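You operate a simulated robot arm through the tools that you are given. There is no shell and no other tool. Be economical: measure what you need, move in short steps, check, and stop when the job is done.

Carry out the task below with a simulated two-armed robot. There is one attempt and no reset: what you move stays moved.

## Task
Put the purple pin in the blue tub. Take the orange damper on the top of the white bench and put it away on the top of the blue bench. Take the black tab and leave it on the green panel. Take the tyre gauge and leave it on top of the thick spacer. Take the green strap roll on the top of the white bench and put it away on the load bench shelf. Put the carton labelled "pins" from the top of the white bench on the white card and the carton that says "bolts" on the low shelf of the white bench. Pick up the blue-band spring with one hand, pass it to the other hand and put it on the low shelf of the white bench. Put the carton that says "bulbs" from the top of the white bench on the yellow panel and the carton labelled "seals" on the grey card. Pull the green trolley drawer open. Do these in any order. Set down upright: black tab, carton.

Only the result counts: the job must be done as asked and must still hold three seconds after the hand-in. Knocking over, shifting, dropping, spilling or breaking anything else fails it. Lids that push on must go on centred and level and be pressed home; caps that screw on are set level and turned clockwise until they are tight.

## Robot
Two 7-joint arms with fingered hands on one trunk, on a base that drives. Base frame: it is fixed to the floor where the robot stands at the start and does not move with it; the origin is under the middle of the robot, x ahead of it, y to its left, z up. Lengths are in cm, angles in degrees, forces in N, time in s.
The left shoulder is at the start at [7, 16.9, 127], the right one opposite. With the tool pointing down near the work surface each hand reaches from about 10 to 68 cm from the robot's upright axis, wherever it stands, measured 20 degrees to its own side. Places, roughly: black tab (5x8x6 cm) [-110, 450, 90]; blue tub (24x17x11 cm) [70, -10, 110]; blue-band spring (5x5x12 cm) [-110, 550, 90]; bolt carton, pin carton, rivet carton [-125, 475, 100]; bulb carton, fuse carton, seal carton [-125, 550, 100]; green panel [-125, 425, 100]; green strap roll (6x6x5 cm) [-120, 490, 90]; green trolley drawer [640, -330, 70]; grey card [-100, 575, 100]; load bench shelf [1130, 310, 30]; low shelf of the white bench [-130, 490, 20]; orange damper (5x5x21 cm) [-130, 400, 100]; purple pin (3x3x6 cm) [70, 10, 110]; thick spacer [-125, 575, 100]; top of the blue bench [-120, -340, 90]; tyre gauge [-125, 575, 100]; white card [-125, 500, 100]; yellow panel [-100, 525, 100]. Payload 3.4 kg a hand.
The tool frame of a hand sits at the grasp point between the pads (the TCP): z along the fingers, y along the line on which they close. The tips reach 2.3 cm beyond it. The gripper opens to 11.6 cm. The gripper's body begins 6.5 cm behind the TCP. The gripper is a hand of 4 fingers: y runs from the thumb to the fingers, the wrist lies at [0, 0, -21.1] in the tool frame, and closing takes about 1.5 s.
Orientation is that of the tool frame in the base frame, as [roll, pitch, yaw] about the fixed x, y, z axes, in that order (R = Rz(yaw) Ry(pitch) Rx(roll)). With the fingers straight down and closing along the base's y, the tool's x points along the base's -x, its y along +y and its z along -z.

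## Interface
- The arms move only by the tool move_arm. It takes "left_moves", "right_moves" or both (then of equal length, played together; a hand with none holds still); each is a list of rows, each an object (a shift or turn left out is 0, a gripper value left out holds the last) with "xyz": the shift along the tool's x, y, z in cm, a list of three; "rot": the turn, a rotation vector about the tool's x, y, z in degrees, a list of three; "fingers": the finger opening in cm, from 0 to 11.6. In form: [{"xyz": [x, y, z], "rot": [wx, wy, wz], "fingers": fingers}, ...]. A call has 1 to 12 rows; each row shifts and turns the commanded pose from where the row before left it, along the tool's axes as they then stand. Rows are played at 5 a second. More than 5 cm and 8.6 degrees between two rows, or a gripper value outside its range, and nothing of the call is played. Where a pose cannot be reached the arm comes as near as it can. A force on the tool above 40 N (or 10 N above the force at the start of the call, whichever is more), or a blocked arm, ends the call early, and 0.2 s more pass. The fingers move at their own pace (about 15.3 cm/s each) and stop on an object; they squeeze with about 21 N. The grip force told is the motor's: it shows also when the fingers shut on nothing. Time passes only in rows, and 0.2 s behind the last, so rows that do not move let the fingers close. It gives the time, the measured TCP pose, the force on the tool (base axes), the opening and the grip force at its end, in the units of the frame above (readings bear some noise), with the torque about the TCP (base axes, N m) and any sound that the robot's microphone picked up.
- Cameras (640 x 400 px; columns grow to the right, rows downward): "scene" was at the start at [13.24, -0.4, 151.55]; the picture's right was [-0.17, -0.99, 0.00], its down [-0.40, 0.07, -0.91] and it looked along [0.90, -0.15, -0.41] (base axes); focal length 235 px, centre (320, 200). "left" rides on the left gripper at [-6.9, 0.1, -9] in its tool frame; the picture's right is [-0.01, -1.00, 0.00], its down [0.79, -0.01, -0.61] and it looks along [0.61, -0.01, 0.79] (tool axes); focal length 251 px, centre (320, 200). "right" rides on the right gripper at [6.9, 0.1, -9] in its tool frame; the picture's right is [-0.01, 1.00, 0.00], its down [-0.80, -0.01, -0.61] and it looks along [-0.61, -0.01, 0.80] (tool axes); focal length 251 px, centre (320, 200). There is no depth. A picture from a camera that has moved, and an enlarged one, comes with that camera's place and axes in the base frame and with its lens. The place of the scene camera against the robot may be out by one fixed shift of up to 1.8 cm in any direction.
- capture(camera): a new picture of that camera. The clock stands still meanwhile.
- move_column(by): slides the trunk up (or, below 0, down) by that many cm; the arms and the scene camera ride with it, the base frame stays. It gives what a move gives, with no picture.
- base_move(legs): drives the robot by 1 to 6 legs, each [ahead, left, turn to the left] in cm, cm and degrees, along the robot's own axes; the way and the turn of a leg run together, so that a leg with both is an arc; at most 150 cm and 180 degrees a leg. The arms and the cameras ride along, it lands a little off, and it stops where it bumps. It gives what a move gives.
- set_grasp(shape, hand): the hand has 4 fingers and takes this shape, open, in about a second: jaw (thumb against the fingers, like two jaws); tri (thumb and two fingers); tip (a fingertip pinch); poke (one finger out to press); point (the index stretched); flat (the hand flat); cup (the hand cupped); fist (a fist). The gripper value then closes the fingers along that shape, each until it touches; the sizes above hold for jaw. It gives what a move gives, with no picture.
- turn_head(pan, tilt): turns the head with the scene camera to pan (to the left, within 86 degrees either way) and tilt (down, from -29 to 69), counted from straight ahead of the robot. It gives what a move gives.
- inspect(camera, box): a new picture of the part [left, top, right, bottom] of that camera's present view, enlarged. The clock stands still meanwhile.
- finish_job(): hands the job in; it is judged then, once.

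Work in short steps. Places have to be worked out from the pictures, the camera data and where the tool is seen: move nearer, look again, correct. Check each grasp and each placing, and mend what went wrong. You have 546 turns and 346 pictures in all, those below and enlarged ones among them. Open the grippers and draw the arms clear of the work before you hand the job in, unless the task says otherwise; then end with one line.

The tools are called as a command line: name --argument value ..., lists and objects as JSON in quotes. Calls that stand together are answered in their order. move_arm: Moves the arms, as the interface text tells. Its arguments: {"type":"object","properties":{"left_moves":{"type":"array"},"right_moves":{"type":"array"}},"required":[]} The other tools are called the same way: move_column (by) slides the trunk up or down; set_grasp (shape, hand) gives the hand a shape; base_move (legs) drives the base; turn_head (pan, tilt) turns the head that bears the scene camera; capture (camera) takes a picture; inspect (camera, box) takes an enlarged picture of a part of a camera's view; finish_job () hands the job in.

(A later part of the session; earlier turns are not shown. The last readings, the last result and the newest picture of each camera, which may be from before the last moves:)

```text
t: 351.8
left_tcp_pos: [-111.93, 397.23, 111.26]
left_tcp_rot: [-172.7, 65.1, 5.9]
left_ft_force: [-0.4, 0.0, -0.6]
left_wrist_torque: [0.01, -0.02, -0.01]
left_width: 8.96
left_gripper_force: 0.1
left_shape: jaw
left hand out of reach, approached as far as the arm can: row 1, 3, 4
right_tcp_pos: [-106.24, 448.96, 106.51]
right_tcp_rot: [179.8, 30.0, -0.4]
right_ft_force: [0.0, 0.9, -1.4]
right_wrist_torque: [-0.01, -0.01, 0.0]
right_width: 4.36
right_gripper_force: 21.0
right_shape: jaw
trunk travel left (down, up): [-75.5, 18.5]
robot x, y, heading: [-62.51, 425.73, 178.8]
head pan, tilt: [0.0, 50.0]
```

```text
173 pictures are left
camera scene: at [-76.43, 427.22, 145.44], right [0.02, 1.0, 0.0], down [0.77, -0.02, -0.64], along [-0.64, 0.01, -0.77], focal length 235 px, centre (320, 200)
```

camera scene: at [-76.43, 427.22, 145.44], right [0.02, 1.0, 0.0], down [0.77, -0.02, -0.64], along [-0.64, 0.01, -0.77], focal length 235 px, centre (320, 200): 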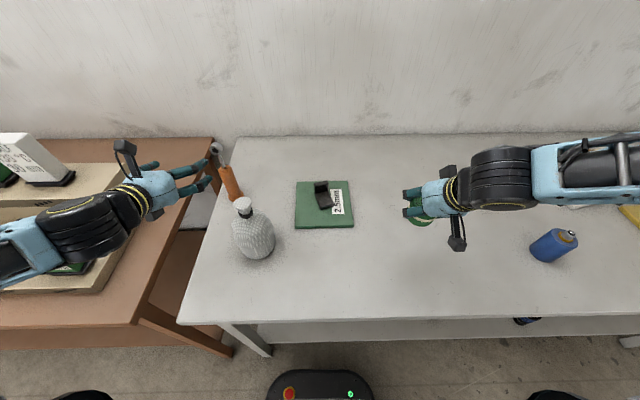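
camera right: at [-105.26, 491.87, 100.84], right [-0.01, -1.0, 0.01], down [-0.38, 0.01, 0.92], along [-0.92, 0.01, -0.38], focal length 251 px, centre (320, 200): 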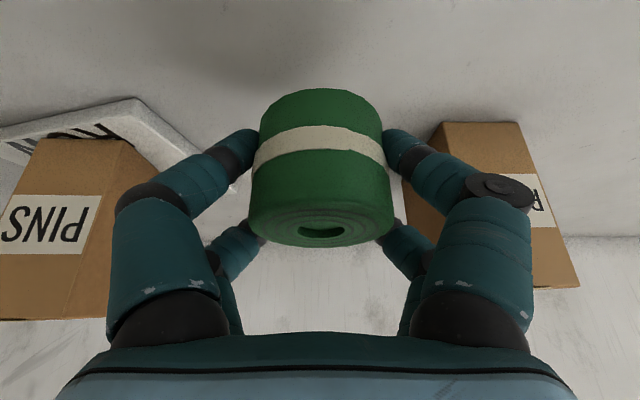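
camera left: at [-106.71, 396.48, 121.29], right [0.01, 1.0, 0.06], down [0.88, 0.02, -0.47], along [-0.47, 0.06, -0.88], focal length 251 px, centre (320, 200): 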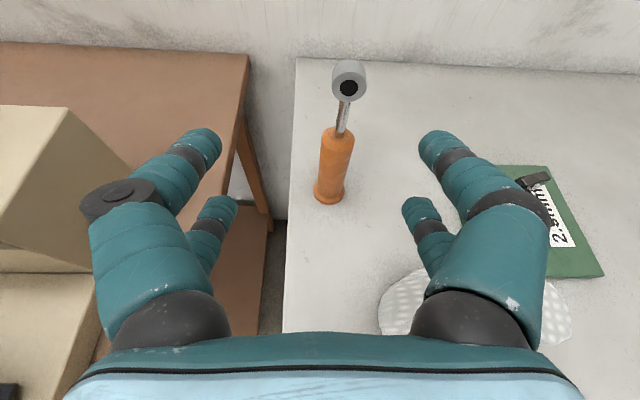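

The left forearm would have to pass low over the neighbouring rack, so the right hand suits the damper better. I'll retreat the left hand and set the roll down here on the empty spot at y ≈ 449 for the left hand to pick later.

move_arm --left_moves '[{"xyz": [-2, 0, -4]}, {"xyz": [-3, 0, -3]}, {"xyz": [-3, 0, -3]}, {"xyz": [-3, 0, -3]}, {"xyz": [-3, 0, -3]}, {}]'

move_arm --right_moves '[{"xyz": [1.7, 0, 3]}, {"xyz": [1.7, 0, 3]}, {"xyz": [1.7, 0, 3]}, {"xyz": [1.0, 0, 1.7]}, {}]'

capture --camera "right"

capture --camera "scene"

```text
t: 353.2
left_tcp_pos: [-107.5, 394.56, 130.95]
left_tcp_rot: [-172.8, 65.1, 5.7]
left_ft_force: [0.6, 0.2, 1.0]
left_wrist_torque: [0.02, 0.0, 0.0]
left_width: 8.98
left_gripper_force: 0.0
left_shape: jaw
left hand out of reach, approached as far as the arm can: row 1, 2, 3
right_tcp_pos: [-106.26, 448.87, 106.55]
right_tcp_rot: [179.7, 29.9, -0.4]
right_ft_force: [0.9, -0.5, -2.1]
right_wrist_torque: [0.01, -0.01, -0.04]
right_width: 4.36
right_gripper_force: 20.8
right_shape: jaw
trunk travel left (down, up): [-75.5, 18.5]
robot x, y, heading: [-62.71, 425.75, 178.6]
head pan, tilt: [0.0, 50.0]
```

```text
t: 354.4
left_tcp_pos: [-107.62, 394.62, 130.9]
left_tcp_rot: [-172.6, 65.1, 5.8]
left_ft_force: [-0.3, 0.0, 0.8]
left_wrist_torque: [0.0, -0.03, 0.0]
left_width: 9.0
left_gripper_force: 0.1
left_shape: jaw
right_tcp_pos: [-106.21, 448.89, 94.18]
right_tcp_rot: [179.9, 30.1, -0.4]
right_ft_force: [-1.3, -0.7, -1.8]
right_wrist_torque: [0.01, -0.01, -0.03]
right_width: 4.33
right_gripper_force: 21.5
right_shape: jaw
trunk travel left (down, up): [-75.5, 18.5]
robot x, y, heading: [-62.44, 425.87, 178.8]
head pan, tilt: [0.0, 50.0]
```

```text
172 pictures are left
camera right: at [-95.68, 448.7, 98.55], right [-0.01, -1.0, 0.01], down [-0.38, 0.01, 0.92], along [-0.92, 0.01, -0.38], focal length 251 px, centre (320, 200)
```

right: 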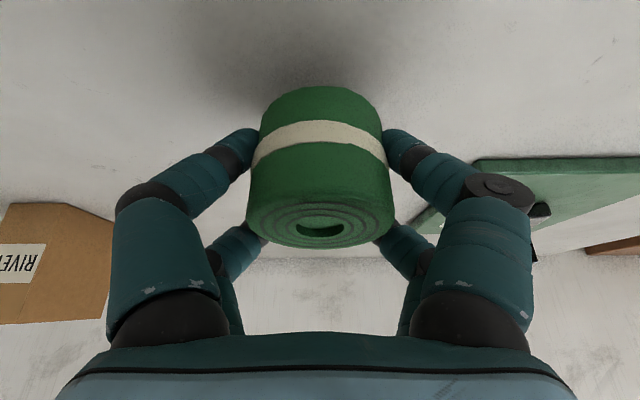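

```text
171 pictures are left
camera scene: at [-76.37, 427.2, 145.44], right [0.02, 1.0, 0.0], down [0.77, -0.02, -0.64], along [-0.64, 0.01, -0.77], focal length 235 px, centre (320, 200)
```

scene: 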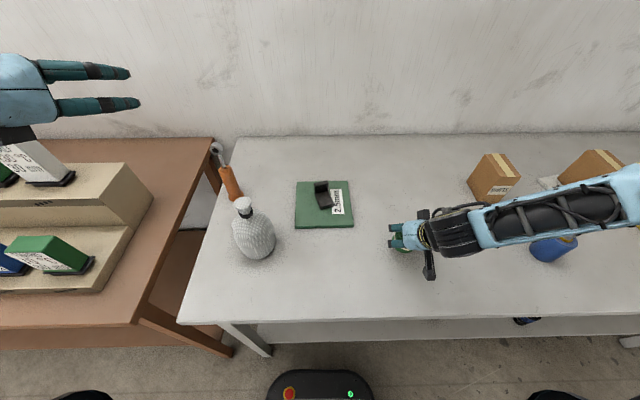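

move_arm --right_moves '[{"xyz": [0.75, 0, 1.3]}, {"xyz": [0.4, 0, 0.7]}, {"xyz": [0.15, 0, 0.26]}, {"xyz": [0.15, 0, 0.26]}, {"xyz": [0.15, 0, 0.26]}, {}]'

```text
t: 355.8
left_tcp_pos: [-107.21, 394.48, 130.95]
left_tcp_rot: [-172.5, 65.3, 6.0]
left_ft_force: [0.0, -0.2, 0.4]
left_wrist_torque: [0.01, -0.02, 0.0]
left_width: 8.97
left_gripper_force: 0.2
left_shape: jaw
right_tcp_pos: [-106.38, 448.83, 91.4]
right_tcp_rot: [179.9, 30.9, -0.3]
right_ft_force: [-1.3, 1.4, 21.8]
right_wrist_torque: [0.06, -0.66, 0.04]
right_width: 4.41
right_gripper_force: 21.2
right_shape: jaw
trunk travel left (down, up): [-75.5, 18.5]
robot x, y, heading: [-62.68, 425.62, 178.7]
head pan, tilt: [0.0, 50.0]
stopped in row 6 (right hand): the force on the tool passed its limit (the readings are from after the stop); the commanded pose is now the measured one
```

Touched down. I'll release and withdraw the right hand along its axis.

move_arm --right_moves '[{"xyz": [-0.1, 0, -0.2]}, {"fingers": 8}, {}, {}, {"xyz": [0, 0, -4]}, {"xyz": [0, 0, -4]}, {"xyz": [0, 0, -4]}, {"xyz": [0, 0, -4]}, {}]'

base_move --legs '[[-32, 0, 0], [0, 50, 0]]'

capture --camera "scene"

```text
t: 357.8
left_tcp_pos: [-107.6, 394.59, 130.78]
left_tcp_rot: [-172.7, 65.1, 5.8]
left_ft_force: [0.3, 1.0, 0.8]
left_wrist_torque: [-0.01, 0.05, -0.01]
left_width: 8.98
left_gripper_force: 0.1
left_shape: jaw
right_tcp_pos: [-103.29, 448.82, 104.39]
right_tcp_rot: [180.0, 30.4, -0.3]
right_ft_force: [0.0, 0.3, -0.5]
right_wrist_torque: [0.02, 0.0, -0.01]
right_width: 7.98
right_gripper_force: 0.1
right_shape: jaw
right hand out of reach, approached as far as the arm can: row 7, 8
trunk travel left (down, up): [-75.5, 18.5]
robot x, y, heading: [-62.96, 425.73, 178.8]
head pan, tilt: [0.0, 50.0]
```

```text
t: 362.5
left_tcp_pos: [-76.68, 343.89, 130.83]
left_tcp_rot: [-172.8, 65.1, 5.8]
left_ft_force: [0.8, -0.5, 0.0]
left_wrist_torque: [0.0, 0.01, 0.01]
left_width: 8.96
left_gripper_force: 0.0
left_shape: jaw
right_tcp_pos: [-72.55, 398.04, 104.5]
right_tcp_rot: [179.9, 30.4, -0.3]
right_ft_force: [0.3, -0.5, -0.3]
right_wrist_torque: [-0.01, 0.02, 0.01]
right_width: 7.94
right_gripper_force: 0.2
right_shape: jaw
trunk travel left (down, up): [-75.5, 18.5]
robot x, y, heading: [-32.27, 375.33, 178.8]
head pan, tilt: [0.0, 50.0]
```

```text
170 pictures are left
camera scene: at [-45.54, 376.58, 145.45], right [0.02, 1.0, 0.0], down [0.77, -0.02, -0.64], along [-0.64, 0.01, -0.77], focal length 235 px, centre (320, 200)
```

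scene: 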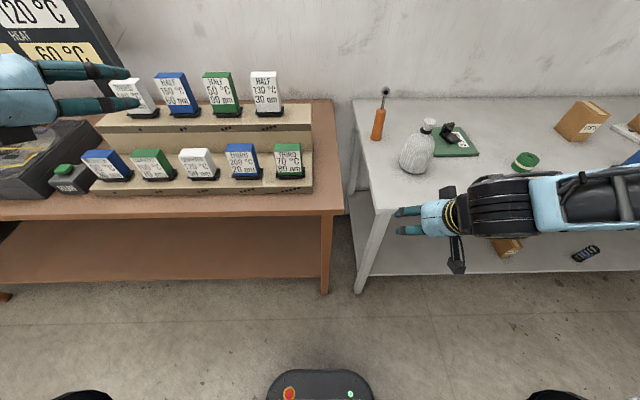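

The roll stands fine. For the damper I'll use the right hand vertically, pinching the rod just under the eye with the front finger pair; this stays clear of the bottle. I'll straighten both hands.

move_arm --left_moves '[{"rot": [0, 8.1, 0]}, {"rot": [0, 8.1, 0]}, {"rot": [0, 8.1, 0]}, {"rot": [0, 8.1, 0]}, {"rot": [0, 8.1, 0], "xyz": [2, 0, 0]}, {"rot": [0, 8.1, 0], "xyz": [2, 0, 0]}, {"rot": [0, 8.1, 0], "xyz": [3, 0, 0]}, {"rot": [0, 8.1, 0], "xyz": [3, 0, 0]}, {}]' --right_moves '[{"rot": [0, 7.6, 0], "xyz": [0, 0, -3]}, {"rot": [0, 7.6, 0], "xyz": [0, 0, -3]}, {"rot": [0, 7.6, 0], "xyz": [0, 0, -3]}, {"rot": [0, 7.6, 0], "xyz": [0, 0, -3]}, {}, {}, {}, {}, {}]'

base_move --legs '[[34, 0, 0]]'

capture --camera "right"

capture --camera "scene"

```text
t: 364.5
left_tcp_pos: [-67.3, 343.92, 127.57]
left_tcp_rot: [-177.0, 0.4, -0.9]
left_ft_force: [-0.2, -0.1, -0.8]
left_wrist_torque: [-0.01, 0.0, -0.02]
left_width: 8.98
left_gripper_force: 0.1
left_shape: jaw
right_tcp_pos: [-68.71, 398.04, 115.72]
right_tcp_rot: [180.0, 0.0, -0.3]
right_ft_force: [-0.4, -0.1, -0.1]
right_wrist_torque: [0.0, -0.03, -0.01]
right_width: 7.96
right_gripper_force: 0.1
right_shape: jaw
trunk travel left (down, up): [-75.5, 18.5]
robot x, y, heading: [-31.93, 375.38, 178.8]
head pan, tilt: [0.0, 50.0]
```

```text
t: 366.8
left_tcp_pos: [-100.89, 344.01, 127.62]
left_tcp_rot: [-176.9, 0.5, -0.1]
left_ft_force: [0.9, 0.3, 0.7]
left_wrist_torque: [0.0, -0.01, -0.05]
left_width: 9.0
left_gripper_force: 0.0
left_shape: jaw
right_tcp_pos: [-102.76, 398.02, 115.68]
right_tcp_rot: [179.8, -0.1, 0.3]
right_ft_force: [-1.2, 0.9, 0.5]
right_wrist_torque: [0.01, -0.08, -0.03]
right_width: 7.98
right_gripper_force: 0.1
right_shape: jaw
trunk travel left (down, up): [-75.5, 18.5]
robot x, y, heading: [-65.63, 375.36, 179.4]
head pan, tilt: [0.0, 50.0]
```

```text
169 pictures are left
camera right: at [-95.79, 397.96, 124.66], right [0.0, -1.0, 0.0], down [-0.8, 0.0, 0.61], along [-0.61, 0.0, -0.8], focal length 251 px, centre (320, 200)
```

right: 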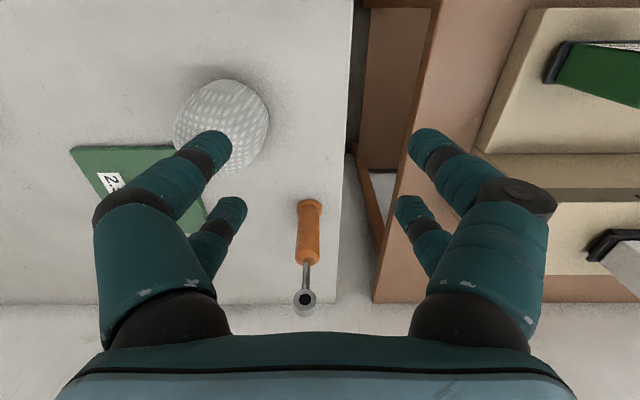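

```text
168 pictures are left
camera scene: at [-79.41, 376.71, 145.44], right [0.01, 1.0, 0.0], down [0.77, -0.01, -0.64], along [-0.64, 0.01, -0.77], focal length 235 px, centre (320, 200)
```

scene: 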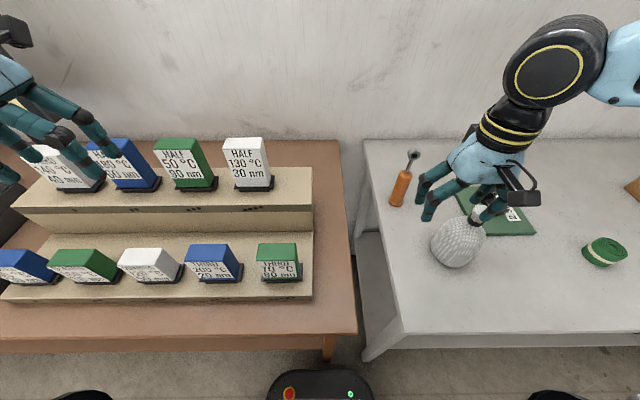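

The damper is at about (-125, 399.6) with its eye at z ≈ 107.5. I'll move the right hand above it.

move_arm --right_moves '[{"xyz": [-4, -0.3, 0.3], "fingers": 7}, {"xyz": [-4, -0.3, 0.3]}, {"xyz": [-4, -0.3, 0.3]}, {"xyz": [-4, -0.3, 0.3]}, {"xyz": [-4, -0.3, 0.3]}, {}]'

capture --camera "right"

```text
t: 368.1
left_tcp_pos: [-100.71, 343.43, 127.61]
left_tcp_rot: [-176.9, 0.6, 0.3]
left_ft_force: [0.1, -0.3, 0.7]
left_wrist_torque: [-0.01, 0.02, 0.01]
left_width: 9.02
left_gripper_force: 0.1
left_shape: jaw
right_tcp_pos: [-122.61, 398.7, 114.3]
right_tcp_rot: [179.9, 0.0, 0.6]
right_ft_force: [0.3, 1.6, -0.8]
right_wrist_torque: [0.01, 0.02, 0.01]
right_width: 7.02
right_gripper_force: 0.1
right_shape: jaw
trunk travel left (down, up): [-75.5, 18.5]
robot x, y, heading: [-65.55, 375.15, 179.6]
head pan, tilt: [0.0, 50.0]
```

```text
167 pictures are left
camera right: at [-115.77, 398.81, 123.3], right [0.0, -1.0, 0.0], down [-0.79, 0.0, 0.61], along [-0.61, 0.0, -0.79], focal length 251 px, centre (320, 200)
```

right: 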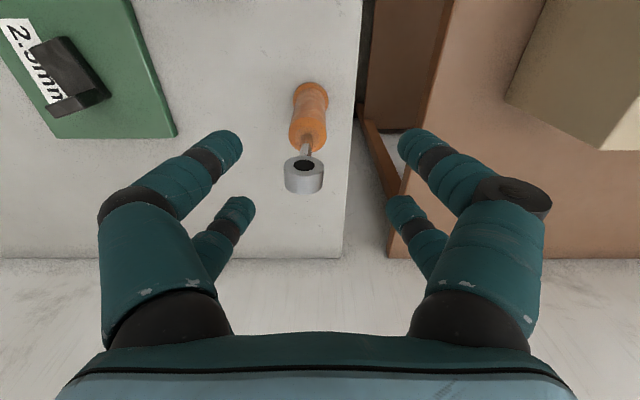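

The eye is at (-125.4, 400). I'll align so the front finger pair meets the rod, and descend.

move_arm --right_moves '[{"xyz": [-0.7, -1.3, 2]}, {"xyz": [0, 0, 3]}, {"xyz": [0, 0, 3]}, {}]'

capture --camera "right"

```text
t: 369.1
left_tcp_pos: [-100.54, 343.36, 127.53]
left_tcp_rot: [-176.9, 0.5, 0.5]
left_ft_force: [1.3, -0.6, 0.3]
left_wrist_torque: [0.06, 0.08, 0.01]
left_width: 8.97
left_gripper_force: 0.1
left_shape: jaw
right_tcp_pos: [-123.12, 400.22, 106.1]
right_tcp_rot: [179.9, 0.1, 0.9]
right_ft_force: [-1.5, -1.8, -1.4]
right_wrist_torque: [0.16, -0.03, -0.02]
right_width: 7.01
right_gripper_force: 0.0
right_shape: jaw
right hand out of reach, approached as far as the arm can: row 3
trunk travel left (down, up): [-75.5, 18.5]
robot x, y, heading: [-65.47, 374.85, 180.1]
head pan, tilt: [0.0, 50.0]
```

```text
166 pictures are left
camera right: at [-116.13, 400.17, 115.23], right [0.01, -1.0, 0.0], down [-0.79, 0.0, 0.61], along [-0.61, -0.01, -0.79], focal length 251 px, centre (320, 200)
```

right: 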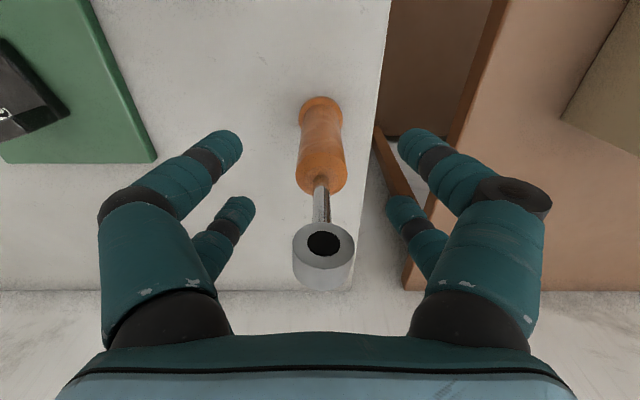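

The arm is near its reach limit, so I'll lower the last bit with the trunk.

move_column --by -2.4

capture --camera "right"

inspect --camera "scene" --box '[340, 80, 540, 260]'

```text
t: 369.9
left_tcp_pos: [-100.94, 344.07, 125.14]
left_tcp_rot: [-176.9, 0.5, -0.4]
left_ft_force: [0.0, -0.1, 0.0]
left_wrist_torque: [-0.01, 0.0, 0.02]
left_width: 8.98
left_gripper_force: 0.0
left_shape: jaw
right_tcp_pos: [-122.68, 401.25, 104.02]
right_tcp_rot: [179.9, 0.1, 0.0]
right_ft_force: [-0.9, -0.1, 0.2]
right_wrist_torque: [-0.01, 0.01, 0.04]
right_width: 7.0
right_gripper_force: 0.2
right_shape: jaw
trunk travel left (down, up): [-73.1, 20.9]
robot x, y, heading: [-65.95, 375.49, 179.0]
head pan, tilt: [0.0, 50.0]
```

```text
165 pictures are left
camera right: at [-115.7, 401.15, 112.91], right [-0.01, -1.0, 0.0], down [-0.79, 0.01, 0.61], along [-0.61, 0.0, -0.79], focal length 251 px, centre (320, 200)
```

right: 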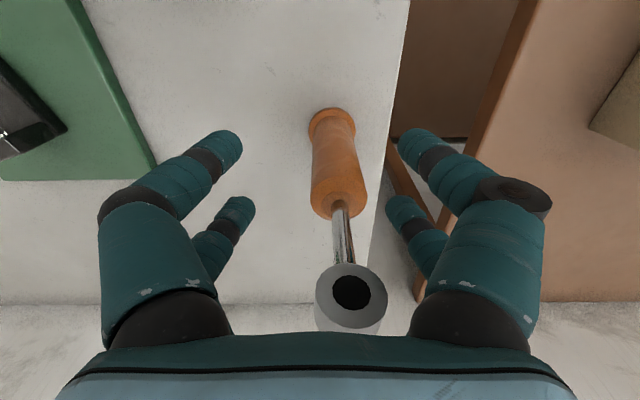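

```text
2.22 times, centred on (440, 170) of scene
camera zoom: at [-79.22, 376.78, 143.04], right [0.02, 1.0, 0.0], down [0.77, -0.01, -0.64], along [-0.64, 0.01, -0.77], focal length 522 px, centre (53, 267)
```

zoom: 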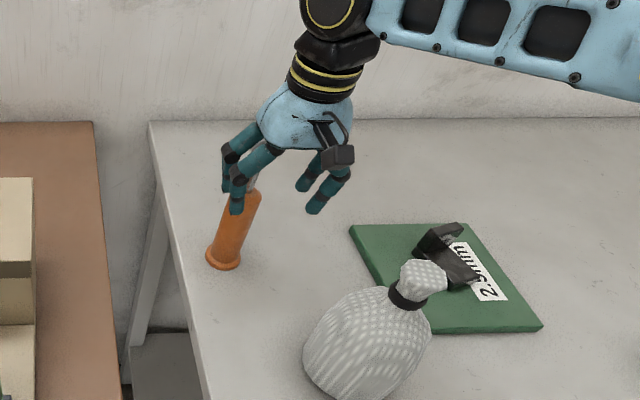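

move_arm --right_moves '[{"xyz": [-0.9, 1.3, 0]}, {}]'

capture --camera "right"

```text
t: 370.4
left_tcp_pos: [-100.74, 343.86, 125.14]
left_tcp_rot: [-177.0, 0.4, -0.2]
left_ft_force: [0.7, 0.0, -0.3]
left_wrist_torque: [-0.01, 0.0, -0.02]
left_width: 8.99
left_gripper_force: 0.0
left_shape: jaw
right_tcp_pos: [-122.52, 400.13, 104.2]
right_tcp_rot: [179.9, 0.3, 0.3]
right_ft_force: [-0.1, -0.1, -0.1]
right_wrist_torque: [0.0, -0.02, 0.01]
right_width: 7.06
right_gripper_force: 0.1
right_shape: jaw
right hand out of reach, approached as far as the arm can: row 1
trunk travel left (down, up): [-73.1, 20.9]
robot x, y, heading: [-65.77, 375.39, 179.6]
head pan, tilt: [0.0, 50.0]
```

```text
163 pictures are left
camera right: at [-115.51, 400.04, 113.14], right [0.0, -1.0, 0.0], down [-0.79, 0.01, 0.61], along [-0.61, 0.0, -0.79], focal length 251 px, centre (320, 200)
```

right: 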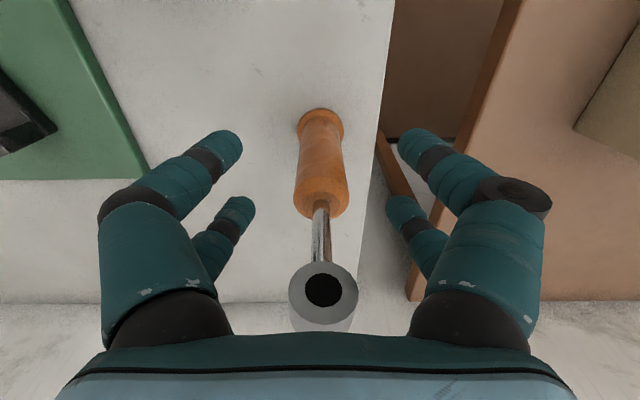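

base_move --legs '[[1.2, 0, 0]]'

capture --camera "right"

```text
t: 371.2
left_tcp_pos: [-100.45, 343.46, 125.23]
left_tcp_rot: [-177.0, 0.4, 0.2]
left_ft_force: [0.3, -0.1, 0.3]
left_wrist_torque: [0.04, 0.02, 0.01]
left_width: 8.97
left_gripper_force: 0.1
left_shape: jaw
right_tcp_pos: [-122.71, 399.51, 104.04]
right_tcp_rot: [179.7, 0.2, 0.8]
right_ft_force: [0.2, 0.4, -0.1]
right_wrist_torque: [-0.02, -0.03, 0.01]
right_width: 7.07
right_gripper_force: 0.1
right_shape: jaw
trunk travel left (down, up): [-73.1, 20.9]
robot x, y, heading: [-65.7, 375.06, 179.9]
head pan, tilt: [0.0, 50.0]
```

```text
162 pictures are left
camera right: at [-115.75, 399.52, 113.11], right [0.0, -1.0, 0.0], down [-0.79, 0.0, 0.61], along [-0.61, -0.01, -0.79], focal length 251 px, centre (320, 200)
```

right: 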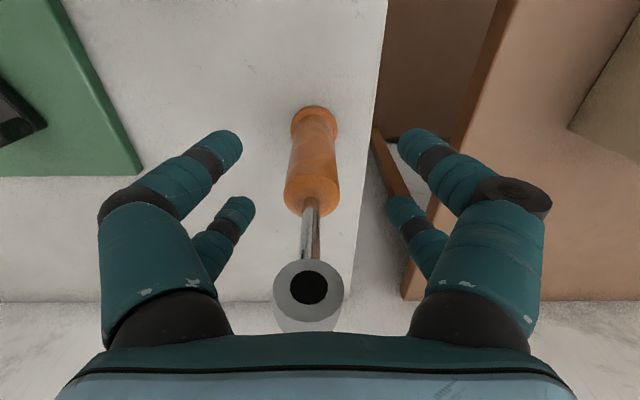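

The base is blocked, so I'll gain reach by tilting the hand 12° forward and shifting 1 cm.

move_arm --right_moves '[{"rot": [0, -6, 0]}, {"rot": [0, -6, 0]}, {"xyz": [-1.1, -0.4, 0]}, {}]'

capture --camera "right"

```text
t: 372.2
left_tcp_pos: [-100.49, 343.3, 125.18]
left_tcp_rot: [-177.0, 0.4, 0.4]
left_ft_force: [-0.8, 0.2, 0.3]
left_wrist_torque: [-0.06, -0.01, -0.01]
left_width: 8.99
left_gripper_force: 0.0
left_shape: jaw
right_tcp_pos: [-123.74, 399.84, 104.4]
right_tcp_rot: [179.8, 12.3, 0.7]
right_ft_force: [0.1, -1.0, -0.6]
right_wrist_torque: [-0.01, 0.0, -0.01]
right_width: 7.02
right_gripper_force: 0.0
right_shape: jaw
trunk travel left (down, up): [-73.1, 20.9]
robot x, y, heading: [-65.71, 374.87, 179.8]
head pan, tilt: [0.0, 50.0]
```

```text
161 pictures are left
camera right: at [-115.1, 399.81, 111.74], right [0.0, -1.0, 0.01], down [-0.65, 0.0, 0.76], along [-0.76, -0.01, -0.65], focal length 251 px, centre (320, 200)
```

right: 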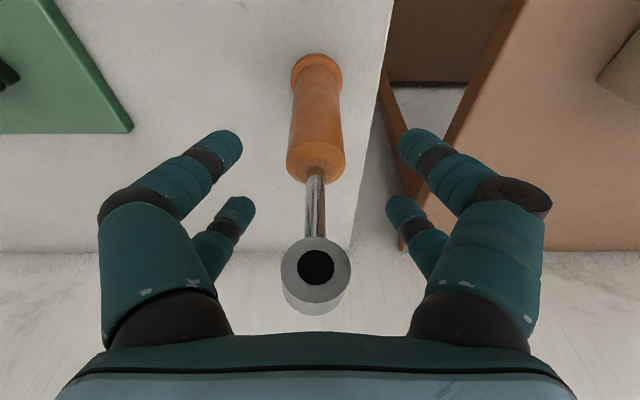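

The forward finger pair is now level with the rod, so I'll close slowly.

move_arm --right_moves '[{"fingers": 4}, {}, {}, {"fingers": 0}, {}, {}, {}, {}]'

capture --camera "right"

inspect --camera "scene" --box '[340, 80, 540, 260]'

```text
t: 374.0
left_tcp_pos: [-100.59, 343.36, 125.15]
left_tcp_rot: [-176.9, 0.6, 0.3]
left_ft_force: [1.0, 0.0, -0.4]
left_wrist_torque: [-0.05, 0.0, 0.05]
left_width: 9.0
left_gripper_force: 0.1
left_shape: jaw
right_tcp_pos: [-123.79, 399.76, 104.37]
right_tcp_rot: [179.7, 12.2, 0.7]
right_ft_force: [0.3, -0.9, -1.9]
right_wrist_torque: [-0.03, -0.02, 0.03]
right_width: 0.01
right_gripper_force: 20.7
right_shape: jaw
trunk travel left (down, up): [-73.1, 20.9]
robot x, y, heading: [-65.81, 375.18, 180.0]
head pan, tilt: [0.0, 50.0]
```

```text
160 pictures are left
camera right: at [-115.12, 399.83, 111.71], right [0.0, -1.0, 0.01], down [-0.65, 0.0, 0.76], along [-0.76, -0.01, -0.65], focal length 251 px, centre (320, 200)
```

right: 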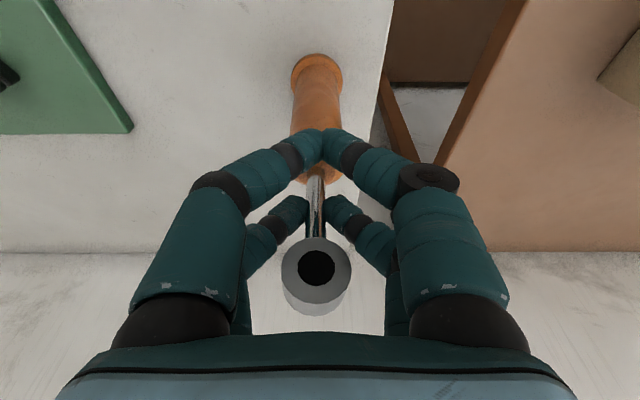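

```text
2.22 times, centred on (440, 170) of scene
camera zoom: at [-79.31, 376.35, 143.04], right [0.0, 1.0, 0.0], down [0.77, 0.0, -0.64], along [-0.64, 0.0, -0.77], focal length 522 px, centre (53, 267)
```

zoom: 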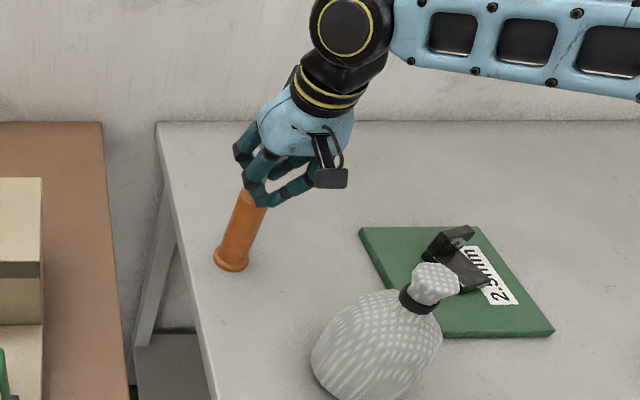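

The rod is pinched and caged below the eye. I'll lift with the trunk.

move_column --by 5

inspect --camera "scene" --box '[340, 60, 540, 240]'

```text
t: 374.9
left_tcp_pos: [-100.61, 343.35, 130.15]
left_tcp_rot: [-177.0, 0.5, 0.3]
left_ft_force: [-0.2, 0.1, -0.1]
left_wrist_torque: [-0.01, -0.01, 0.0]
left_width: 8.98
left_gripper_force: 0.0
left_shape: jaw
right_tcp_pos: [-124.02, 399.85, 109.34]
right_tcp_rot: [179.8, 12.2, 0.6]
right_ft_force: [0.6, -0.2, -3.9]
right_wrist_torque: [-0.04, -0.1, -0.01]
right_width: 0.0
right_gripper_force: 21.2
right_shape: jaw
trunk travel left (down, up): [-78.1, 15.9]
robot x, y, heading: [-65.56, 375.15, 180.0]
head pan, tilt: [0.0, 50.0]
```

```text
2.22 times, centred on (440, 150) of scene
camera zoom: at [-79.41, 376.38, 148.03], right [0.0, 1.0, 0.0], down [0.77, 0.0, -0.64], along [-0.64, 0.0, -0.77], focal length 522 px, centre (53, 311)
```

zoom: 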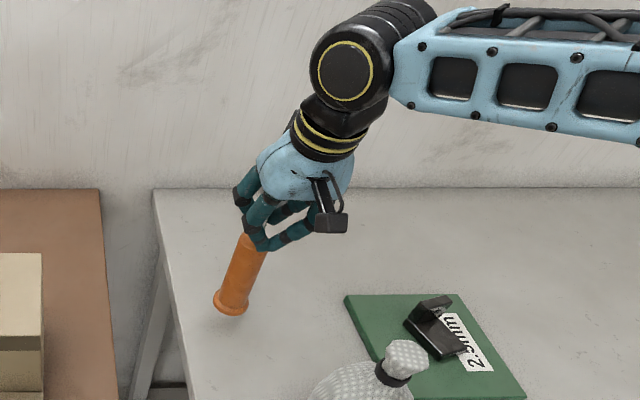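

Lifted cleanly. I'll raise further, back out, and bring the right hand closer and higher.

move_column --by 14

base_move --legs '[[-45, 0, 0]]'

move_arm --right_moves '[{"xyz": [3, 0, -3]}, {"xyz": [3, 0, -3]}, {"xyz": [3, 0, -3]}, {"xyz": [3, 0, -3]}, {"xyz": [1, 0, -4]}, {"xyz": [0, 0, -4]}, {}]'

capture --camera "scene"

```text
t: 376.6
left_tcp_pos: [-100.72, 343.3, 144.21]
left_tcp_rot: [-177.0, 0.4, 0.2]
left_ft_force: [-0.3, -0.9, 0.5]
left_wrist_torque: [0.01, 0.01, 0.01]
left_width: 8.98
left_gripper_force: 0.2
left_shape: jaw
right_tcp_pos: [-123.8, 399.83, 123.38]
right_tcp_rot: [179.8, 12.2, 0.7]
right_ft_force: [0.4, -0.6, -4.2]
right_wrist_torque: [-0.01, -0.08, -0.01]
right_width: 0.0
right_gripper_force: 21.2
right_shape: jaw
trunk travel left (down, up): [-92.1, 1.9]
robot x, y, heading: [-65.73, 374.96, 179.6]
head pan, tilt: [0.0, 50.0]
```

```text
t: 377.2
left_tcp_pos: [-100.74, 343.48, 144.17]
left_tcp_rot: [-177.0, 0.5, 0.1]
left_ft_force: [1.3, -0.2, -0.4]
left_wrist_torque: [-0.01, 0.05, -0.06]
left_width: 9.0
left_gripper_force: 0.2
left_shape: jaw
right_tcp_pos: [-123.83, 399.87, 123.21]
right_tcp_rot: [179.8, 12.0, 0.8]
right_ft_force: [0.8, -0.8, -4.6]
right_wrist_torque: [0.02, -0.06, 0.0]
right_width: 0.0
right_gripper_force: 20.5
right_shape: jaw
trunk travel left (down, up): [-92.1, 1.9]
robot x, y, heading: [-65.66, 375.0, 179.6]
head pan, tilt: [0.0, 50.0]
stopped in leg 1: the robot was blocked; the commanded pose is now the measured one
```

```text
t: 378.9
left_tcp_pos: [-100.68, 343.41, 144.24]
left_tcp_rot: [-177.0, 0.4, 0.2]
left_ft_force: [0.3, -0.8, -0.1]
left_wrist_torque: [0.01, 0.01, 0.02]
left_width: 8.97
left_gripper_force: 0.0
left_shape: jaw
right_tcp_pos: [-107.04, 400.21, 139.93]
right_tcp_rot: [179.9, 12.1, 0.6]
right_ft_force: [-0.1, -0.1, -4.6]
right_wrist_torque: [-0.01, -0.11, 0.03]
right_width: 0.0
right_gripper_force: 20.3
right_shape: jaw
trunk travel left (down, up): [-92.1, 1.9]
robot x, y, heading: [-65.49, 375.05, 179.9]
head pan, tilt: [0.0, 50.0]
```

```text
157 pictures are left
camera scene: at [-79.41, 376.39, 162.03], right [0.0, 1.0, 0.0], down [0.77, 0.0, -0.64], along [-0.64, 0.0, -0.77], focal length 235 px, centre (320, 200)
```

scene: 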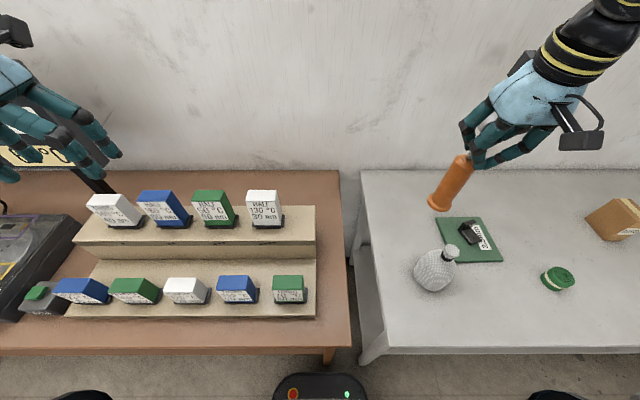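

The base is blocked going back as well. I'll look around before moving.

turn_head --pan 60 --tilt 45

capture --camera "scene"

turn_head --pan -80 --tilt 45

capture --camera "scene"

```text
t: 380.1
left_tcp_pos: [-100.6, 343.38, 144.15]
left_tcp_rot: [-177.0, 0.5, 0.2]
left_ft_force: [0.4, -0.2, -0.2]
left_wrist_torque: [-0.04, -0.02, 0.05]
left_width: 9.0
left_gripper_force: 0.1
left_shape: jaw
right_tcp_pos: [-106.99, 400.24, 140.03]
right_tcp_rot: [179.8, 12.2, 0.7]
right_ft_force: [0.5, -1.1, -4.3]
right_wrist_torque: [0.0, -0.1, -0.02]
right_width: 0.01
right_gripper_force: 21.1
right_shape: jaw
trunk travel left (down, up): [-92.1, 1.9]
robot x, y, heading: [-65.69, 374.96, 179.7]
head pan, tilt: [60.0, 45.0]
```

```text
156 pictures are left
camera scene: at [-75.76, 369.33, 162.73], right [-0.86, 0.5, 0.0], down [0.36, 0.61, -0.71], along [-0.36, -0.61, -0.71], focal length 235 px, centre (320, 200)
```

scene: 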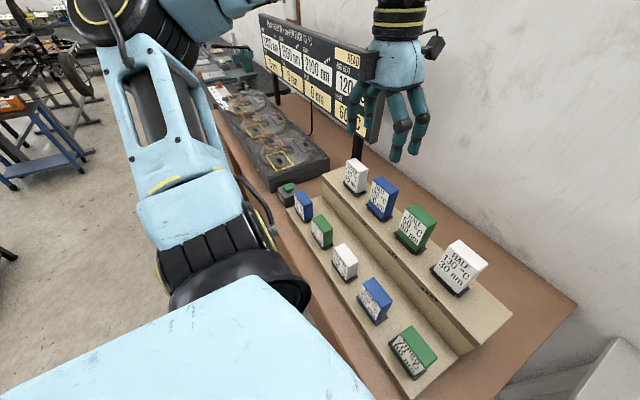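

```text
t: 382.4
left_tcp_pos: [-100.68, 343.27, 144.15]
left_tcp_rot: [-177.0, 0.5, 0.3]
left_ft_force: [-0.5, -0.7, 0.4]
left_wrist_torque: [0.0, 0.03, 0.0]
left_width: 8.98
left_gripper_force: 0.1
left_shape: jaw
right_tcp_pos: [-106.94, 400.19, 140.03]
right_tcp_rot: [179.8, 12.2, 0.7]
right_ft_force: [0.1, -0.1, -4.4]
right_wrist_torque: [-0.02, -0.06, -0.02]
right_width: 0.0
right_gripper_force: 21.1
right_shape: jaw
trunk travel left (down, up): [-92.1, 1.9]
robot x, y, heading: [-65.85, 375.13, 179.9]
head pan, tilt: [-80.0, 45.0]
```

```text
155 pictures are left
camera scene: at [-73.04, 384.37, 162.73], right [0.99, 0.17, 0.0], down [0.12, -0.7, -0.71], along [-0.12, 0.7, -0.71], focal length 235 px, centre (320, 200)
```

scene: 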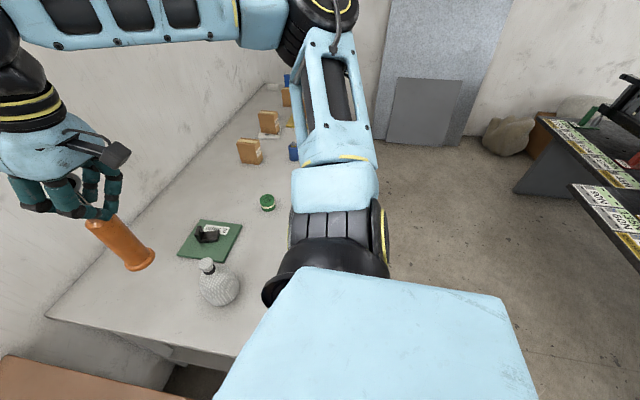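

Nothing obviously touching. I'll try a small backward move again.

base_move --legs '[[-3, 0, 0]]'

turn_head --pan 0 --tilt 69

capture --camera "scene"

```text
t: 383.2
left_tcp_pos: [-98.45, 343.34, 143.9]
left_tcp_rot: [-177.0, 0.1, 0.3]
left_ft_force: [-0.8, -0.3, 0.5]
left_wrist_torque: [-0.01, -0.05, -0.03]
left_width: 8.98
left_gripper_force: 0.1
left_shape: jaw
right_tcp_pos: [-104.84, 400.16, 139.82]
right_tcp_rot: [179.8, 11.8, 0.8]
right_ft_force: [-1.6, 0.4, -4.3]
right_wrist_torque: [0.0, -0.05, 0.01]
right_width: 0.0
right_gripper_force: 21.0
right_shape: jaw
trunk travel left (down, up): [-92.1, 1.9]
robot x, y, heading: [-62.6, 375.05, 179.8]
head pan, tilt: [-80.0, 45.0]
```

```text
t: 384.8
left_tcp_pos: [-97.7, 343.43, 144.17]
left_tcp_rot: [-176.9, 0.4, 0.3]
left_ft_force: [-0.9, -0.1, -0.6]
left_wrist_torque: [0.02, -0.01, 0.0]
left_width: 8.98
left_gripper_force: 0.1
left_shape: jaw
right_tcp_pos: [-104.17, 400.25, 140.0]
right_tcp_rot: [179.8, 12.1, 0.8]
right_ft_force: [-0.2, -0.2, -3.6]
right_wrist_torque: [-0.02, -0.05, -0.03]
right_width: 0.0
right_gripper_force: 21.2
right_shape: jaw
trunk travel left (down, up): [-92.1, 1.9]
robot x, y, heading: [-62.72, 375.28, 179.7]
head pan, tilt: [0.0, 68.8]
```

```text
154 pictures are left
camera scene: at [-74.33, 376.38, 159.84], right [0.0, 1.0, 0.0], down [0.93, 0.0, -0.36], along [-0.36, 0.0, -0.93], focal length 235 px, centre (320, 200)
```

scene: 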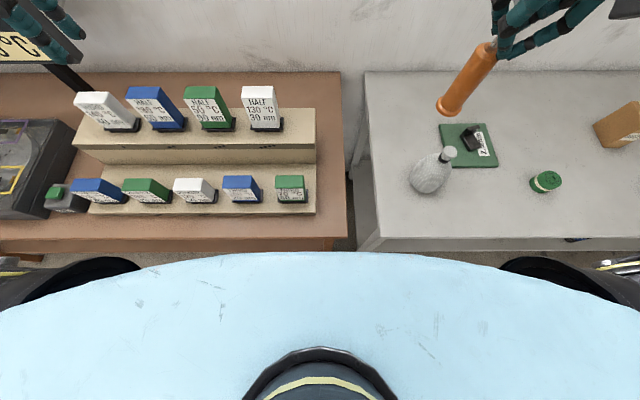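

It moved. I'll continue back.

base_move --legs '[[-40, 0, 0]]'

turn_head --pan 0 --tilt 45

capture --camera "scene"

```text
t: 387.2
left_tcp_pos: [-58.28, 343.22, 144.12]
left_tcp_rot: [-177.0, 0.2, 0.3]
left_ft_force: [-0.4, -0.6, -0.5]
left_wrist_torque: [0.03, -0.06, -0.01]
left_width: 8.98
left_gripper_force: 0.0
left_shape: jaw
right_tcp_pos: [-64.74, 399.89, 139.93]
right_tcp_rot: [179.7, 12.1, 0.7]
right_ft_force: [0.3, -0.5, -4.0]
right_wrist_torque: [0.0, -0.1, -0.01]
right_width: 0.0
right_gripper_force: 21.3
right_shape: jaw
trunk travel left (down, up): [-92.1, 1.9]
robot x, y, heading: [-22.99, 375.11, 179.6]
head pan, tilt: [0.0, 68.8]
```

```text
t: 388.1
left_tcp_pos: [-57.87, 343.3, 144.15]
left_tcp_rot: [-177.0, 0.5, 0.3]
left_ft_force: [0.3, -0.1, -0.7]
left_wrist_torque: [0.02, 0.0, 0.0]
left_width: 8.97
left_gripper_force: 0.1
left_shape: jaw
right_tcp_pos: [-64.21, 400.1, 140.06]
right_tcp_rot: [179.8, 12.2, 0.7]
right_ft_force: [-0.4, -0.3, -4.3]
right_wrist_torque: [0.0, -0.08, -0.01]
right_width: 0.0
right_gripper_force: 21.1
right_shape: jaw
trunk travel left (down, up): [-92.1, 1.9]
robot x, y, heading: [-22.69, 374.69, 179.6]
head pan, tilt: [0.0, 45.0]
```

```text
153 pictures are left
camera scene: at [-36.95, 376.24, 162.73], right [0.0, 1.0, 0.0], down [0.71, 0.0, -0.71], along [-0.71, 0.0, -0.71], focal length 235 px, centre (320, 200)
```

scene: 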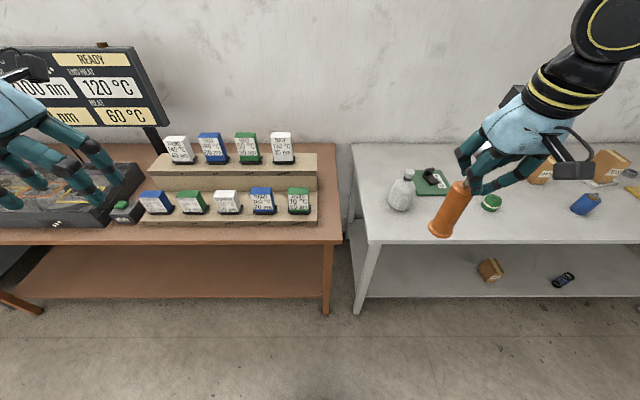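

All clear. I'll strafe right to y ≈ 474, lower the trunk and tilt the left hand 40° to take the roll.

base_move --legs '[[0, -99, 0]]'

move_column --by -17.5

move_arm --left_moves '[{"rot": [0, -8, 0], "xyz": [-2, -1, 2]}, {"rot": [0, -8, 0], "xyz": [-2, -1, 2]}, {"rot": [0, -8, 0], "xyz": [-2, -1, 2]}, {"rot": [0, -8, 0], "xyz": [-2, -1, 2]}, {"rot": [0, -8, 0], "xyz": [0, -1, 3]}, {}]'

capture --camera "left"

capture --camera "scene"

```text
t: 393.3
left_tcp_pos: [-57.66, 442.6, 144.07]
left_tcp_rot: [-176.8, 0.5, 0.2]
left_ft_force: [0.2, -0.6, -0.3]
left_wrist_torque: [-0.01, 0.02, 0.02]
left_width: 8.99
left_gripper_force: 0.0
left_shape: jaw
right_tcp_pos: [-63.8, 499.4, 140.13]
right_tcp_rot: [179.8, 12.2, 0.6]
right_ft_force: [-0.4, 0.0, -4.7]
right_wrist_torque: [0.01, -0.03, -0.01]
right_width: 0.0
right_gripper_force: 21.1
right_shape: jaw
trunk travel left (down, up): [-92.1, 1.9]
robot x, y, heading: [-22.64, 474.26, 179.6]
head pan, tilt: [0.0, 45.0]
```

```text
t: 395.2
left_tcp_pos: [-57.54, 442.79, 126.66]
left_tcp_rot: [-177.0, 0.5, 0.1]
left_ft_force: [0.4, -0.4, 0.2]
left_wrist_torque: [0.0, 0.0, -0.01]
left_width: 8.97
left_gripper_force: 0.0
left_shape: jaw
right_tcp_pos: [-63.77, 499.56, 122.63]
right_tcp_rot: [179.8, 12.2, 0.7]
right_ft_force: [0.0, 1.0, -4.6]
right_wrist_torque: [-0.02, -0.11, -0.06]
right_width: 0.01
right_gripper_force: 21.4
right_shape: jaw
trunk travel left (down, up): [-74.6, 19.4]
robot x, y, heading: [-22.39, 474.69, 179.7]
head pan, tilt: [0.0, 45.0]
```

```text
t: 396.6
left_tcp_pos: [-68.61, 448.12, 118.46]
left_tcp_rot: [-176.1, 40.4, 2.7]
left_ft_force: [-0.5, -0.5, 0.8]
left_wrist_torque: [0.01, -0.01, 0.01]
left_width: 8.97
left_gripper_force: 0.1
left_shape: jaw
right_tcp_pos: [-63.73, 499.53, 122.47]
right_tcp_rot: [179.8, 12.2, 0.6]
right_ft_force: [0.1, 0.2, -3.6]
right_wrist_torque: [0.01, -0.06, 0.03]
right_width: 0.0
right_gripper_force: 20.9
right_shape: jaw
trunk travel left (down, up): [-74.6, 19.4]
robot x, y, heading: [-22.64, 474.25, 179.9]
head pan, tilt: [0.0, 45.0]
```

```text
152 pictures are left
camera left: at [-67.92, 447.53, 129.77], right [-0.01, 1.0, 0.06], down [1.0, 0.01, -0.05], along [-0.06, 0.06, -1.0], focal length 251 px, centre (320, 200)
```

left: 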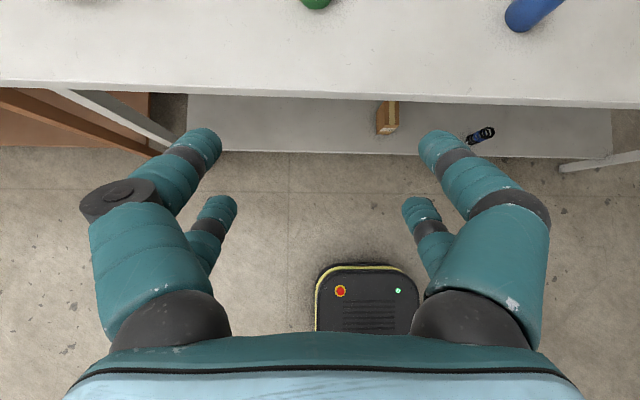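

```text
151 pictures are left
camera scene: at [-36.59, 475.72, 145.23], right [0.01, 1.0, 0.0], down [0.71, 0.0, -0.71], along [-0.71, 0.0, -0.71], focal length 235 px, centre (320, 200)
```

scene: 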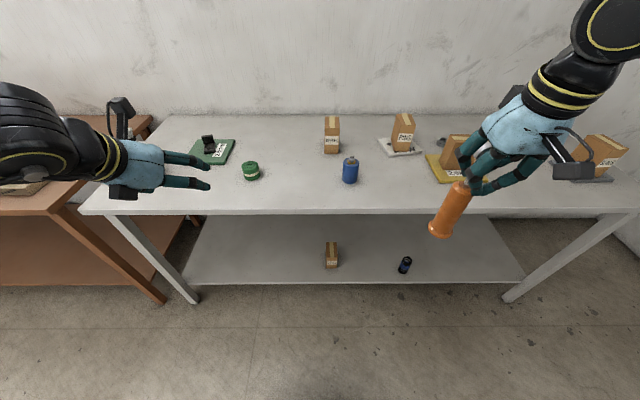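

base_move --legs '[[30, 0, 0]]'

move_arm --left_moves '[{"xyz": [2.8, -0.1, 3.3], "fingers": 8.5}, {"xyz": [2.8, -0.1, 3.3]}, {"xyz": [2.8, -0.1, 3.3]}, {"xyz": [2.8, -0.1, 3.3]}, {}]'

capture --camera "left"

```text
t: 398.7
left_tcp_pos: [-98.25, 448.1, 118.58]
left_tcp_rot: [-176.0, 40.5, 2.9]
left_ft_force: [-0.4, -0.1, -0.3]
left_wrist_torque: [0.0, -0.02, 0.0]
left_width: 8.96
left_gripper_force: 0.0
left_shape: jaw
right_tcp_pos: [-93.49, 499.59, 122.51]
right_tcp_rot: [179.8, 12.2, 0.7]
right_ft_force: [-0.3, 0.7, -3.9]
right_wrist_torque: [0.01, -0.1, 0.01]
right_width: 0.0
right_gripper_force: 20.4
right_shape: jaw
trunk travel left (down, up): [-74.6, 19.4]
robot x, y, heading: [-52.2, 474.68, 179.9]
head pan, tilt: [0.0, 45.0]
```

```text
t: 399.9
left_tcp_pos: [-98.39, 449.53, 101.28]
left_tcp_rot: [-176.0, 40.5, 2.9]
left_ft_force: [0.1, -0.7, 0.1]
left_wrist_torque: [-0.01, 0.0, 0.06]
left_width: 8.53
left_gripper_force: 0.0
left_shape: jaw
right_tcp_pos: [-93.55, 499.82, 122.52]
right_tcp_rot: [179.9, 12.1, 0.6]
right_ft_force: [0.8, -0.3, -3.8]
right_wrist_torque: [0.01, -0.07, 0.0]
right_width: 0.0
right_gripper_force: 21.2
right_shape: jaw
trunk travel left (down, up): [-74.6, 19.4]
robot x, y, heading: [-52.06, 474.52, 179.9]
head pan, tilt: [0.0, 45.0]
```

```text
150 pictures are left
camera left: at [-97.74, 448.93, 112.53], right [-0.01, 1.0, 0.06], down [1.0, 0.01, -0.05], along [-0.06, 0.06, -1.0], focal length 251 px, centre (320, 200)
```

left: 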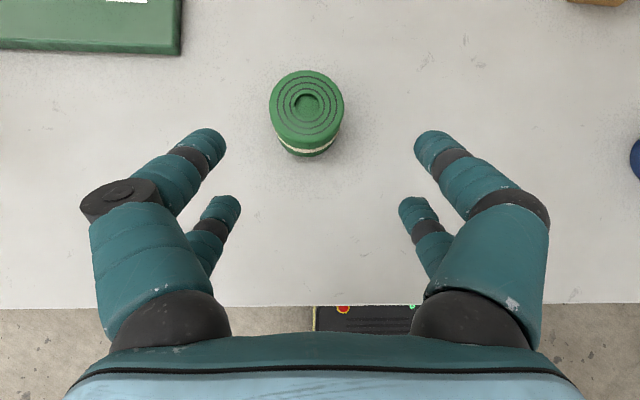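

move_arm --left_moves '[{"xyz": [0, 0.9, 4]}, {"xyz": [0, 0, 4]}, {"xyz": [0, 0, 3.9]}, {}]'

capture --camera "left"

```text
t: 400.9
left_tcp_pos: [-106.25, 449.04, 92.23]
left_tcp_rot: [-176.0, 40.4, 2.8]
left_ft_force: [0.5, -0.6, 0.2]
left_wrist_torque: [0.0, 0.02, 0.0]
left_width: 8.54
left_gripper_force: 0.0
left_shape: jaw
right_tcp_pos: [-93.64, 499.64, 122.63]
right_tcp_rot: [179.9, 12.2, 0.8]
right_ft_force: [0.2, 0.3, -4.7]
right_wrist_torque: [-0.02, -0.05, 0.03]
right_width: 0.0
right_gripper_force: 21.1
right_shape: jaw
trunk travel left (down, up): [-74.6, 19.4]
robot x, y, heading: [-52.03, 474.33, 179.9]
head pan, tilt: [0.0, 45.0]
```

```text
149 pictures are left
camera left: at [-105.6, 448.37, 103.46], right [-0.01, 1.0, 0.06], down [1.0, 0.01, -0.05], along [-0.05, 0.06, -1.0], focal length 251 px, centre (320, 200)
```

left: 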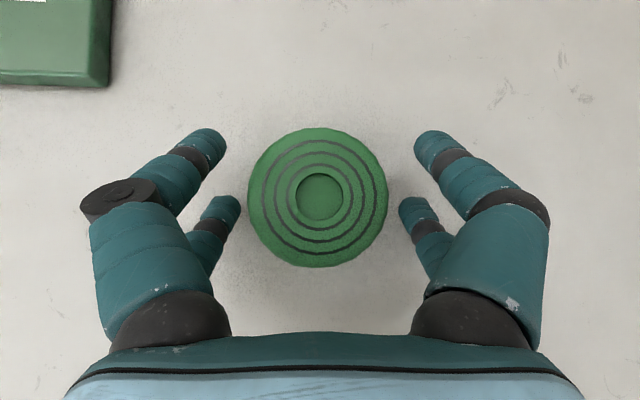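

Perfectly centred. I'll grip and lift.

move_arm --left_moves '[{"fingers": 5}, {}, {}, {"fingers": 3}, {}, {}, {}, {"xyz": [-1.93, 0, -2.3]}, {"xyz": [-1.93, 0, -2.3]}, {"xyz": [-1.93, 0, -2.3]}, {"xyz": [-1.93, 0, -2.3]}, {}]'

capture --camera "left"

```text
t: 403.5
left_tcp_pos: [-106.0, 448.31, 104.14]
left_tcp_rot: [-176.0, 40.4, 2.8]
left_ft_force: [0.4, -0.1, -2.5]
left_wrist_torque: [-0.01, -0.02, 0.02]
left_width: 3.82
left_gripper_force: 21.1
left_shape: jaw
right_tcp_pos: [-93.74, 499.57, 122.61]
right_tcp_rot: [179.8, 12.2, 0.7]
right_ft_force: [0.2, -1.1, -5.0]
right_wrist_torque: [0.02, -0.09, 0.0]
right_width: 0.01
right_gripper_force: 21.7
right_shape: jaw
trunk travel left (down, up): [-74.6, 19.4]
robot x, y, heading: [-52.67, 474.73, 180.0]
head pan, tilt: [0.0, 45.0]
```

```text
148 pictures are left
camera left: at [-105.39, 447.68, 115.38], right [-0.01, 1.0, 0.06], down [1.0, 0.01, -0.05], along [-0.05, 0.06, -1.0], focal length 251 px, centre (320, 200)
```

left: 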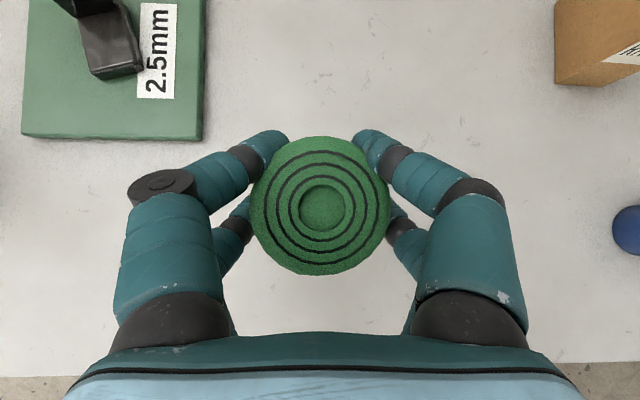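

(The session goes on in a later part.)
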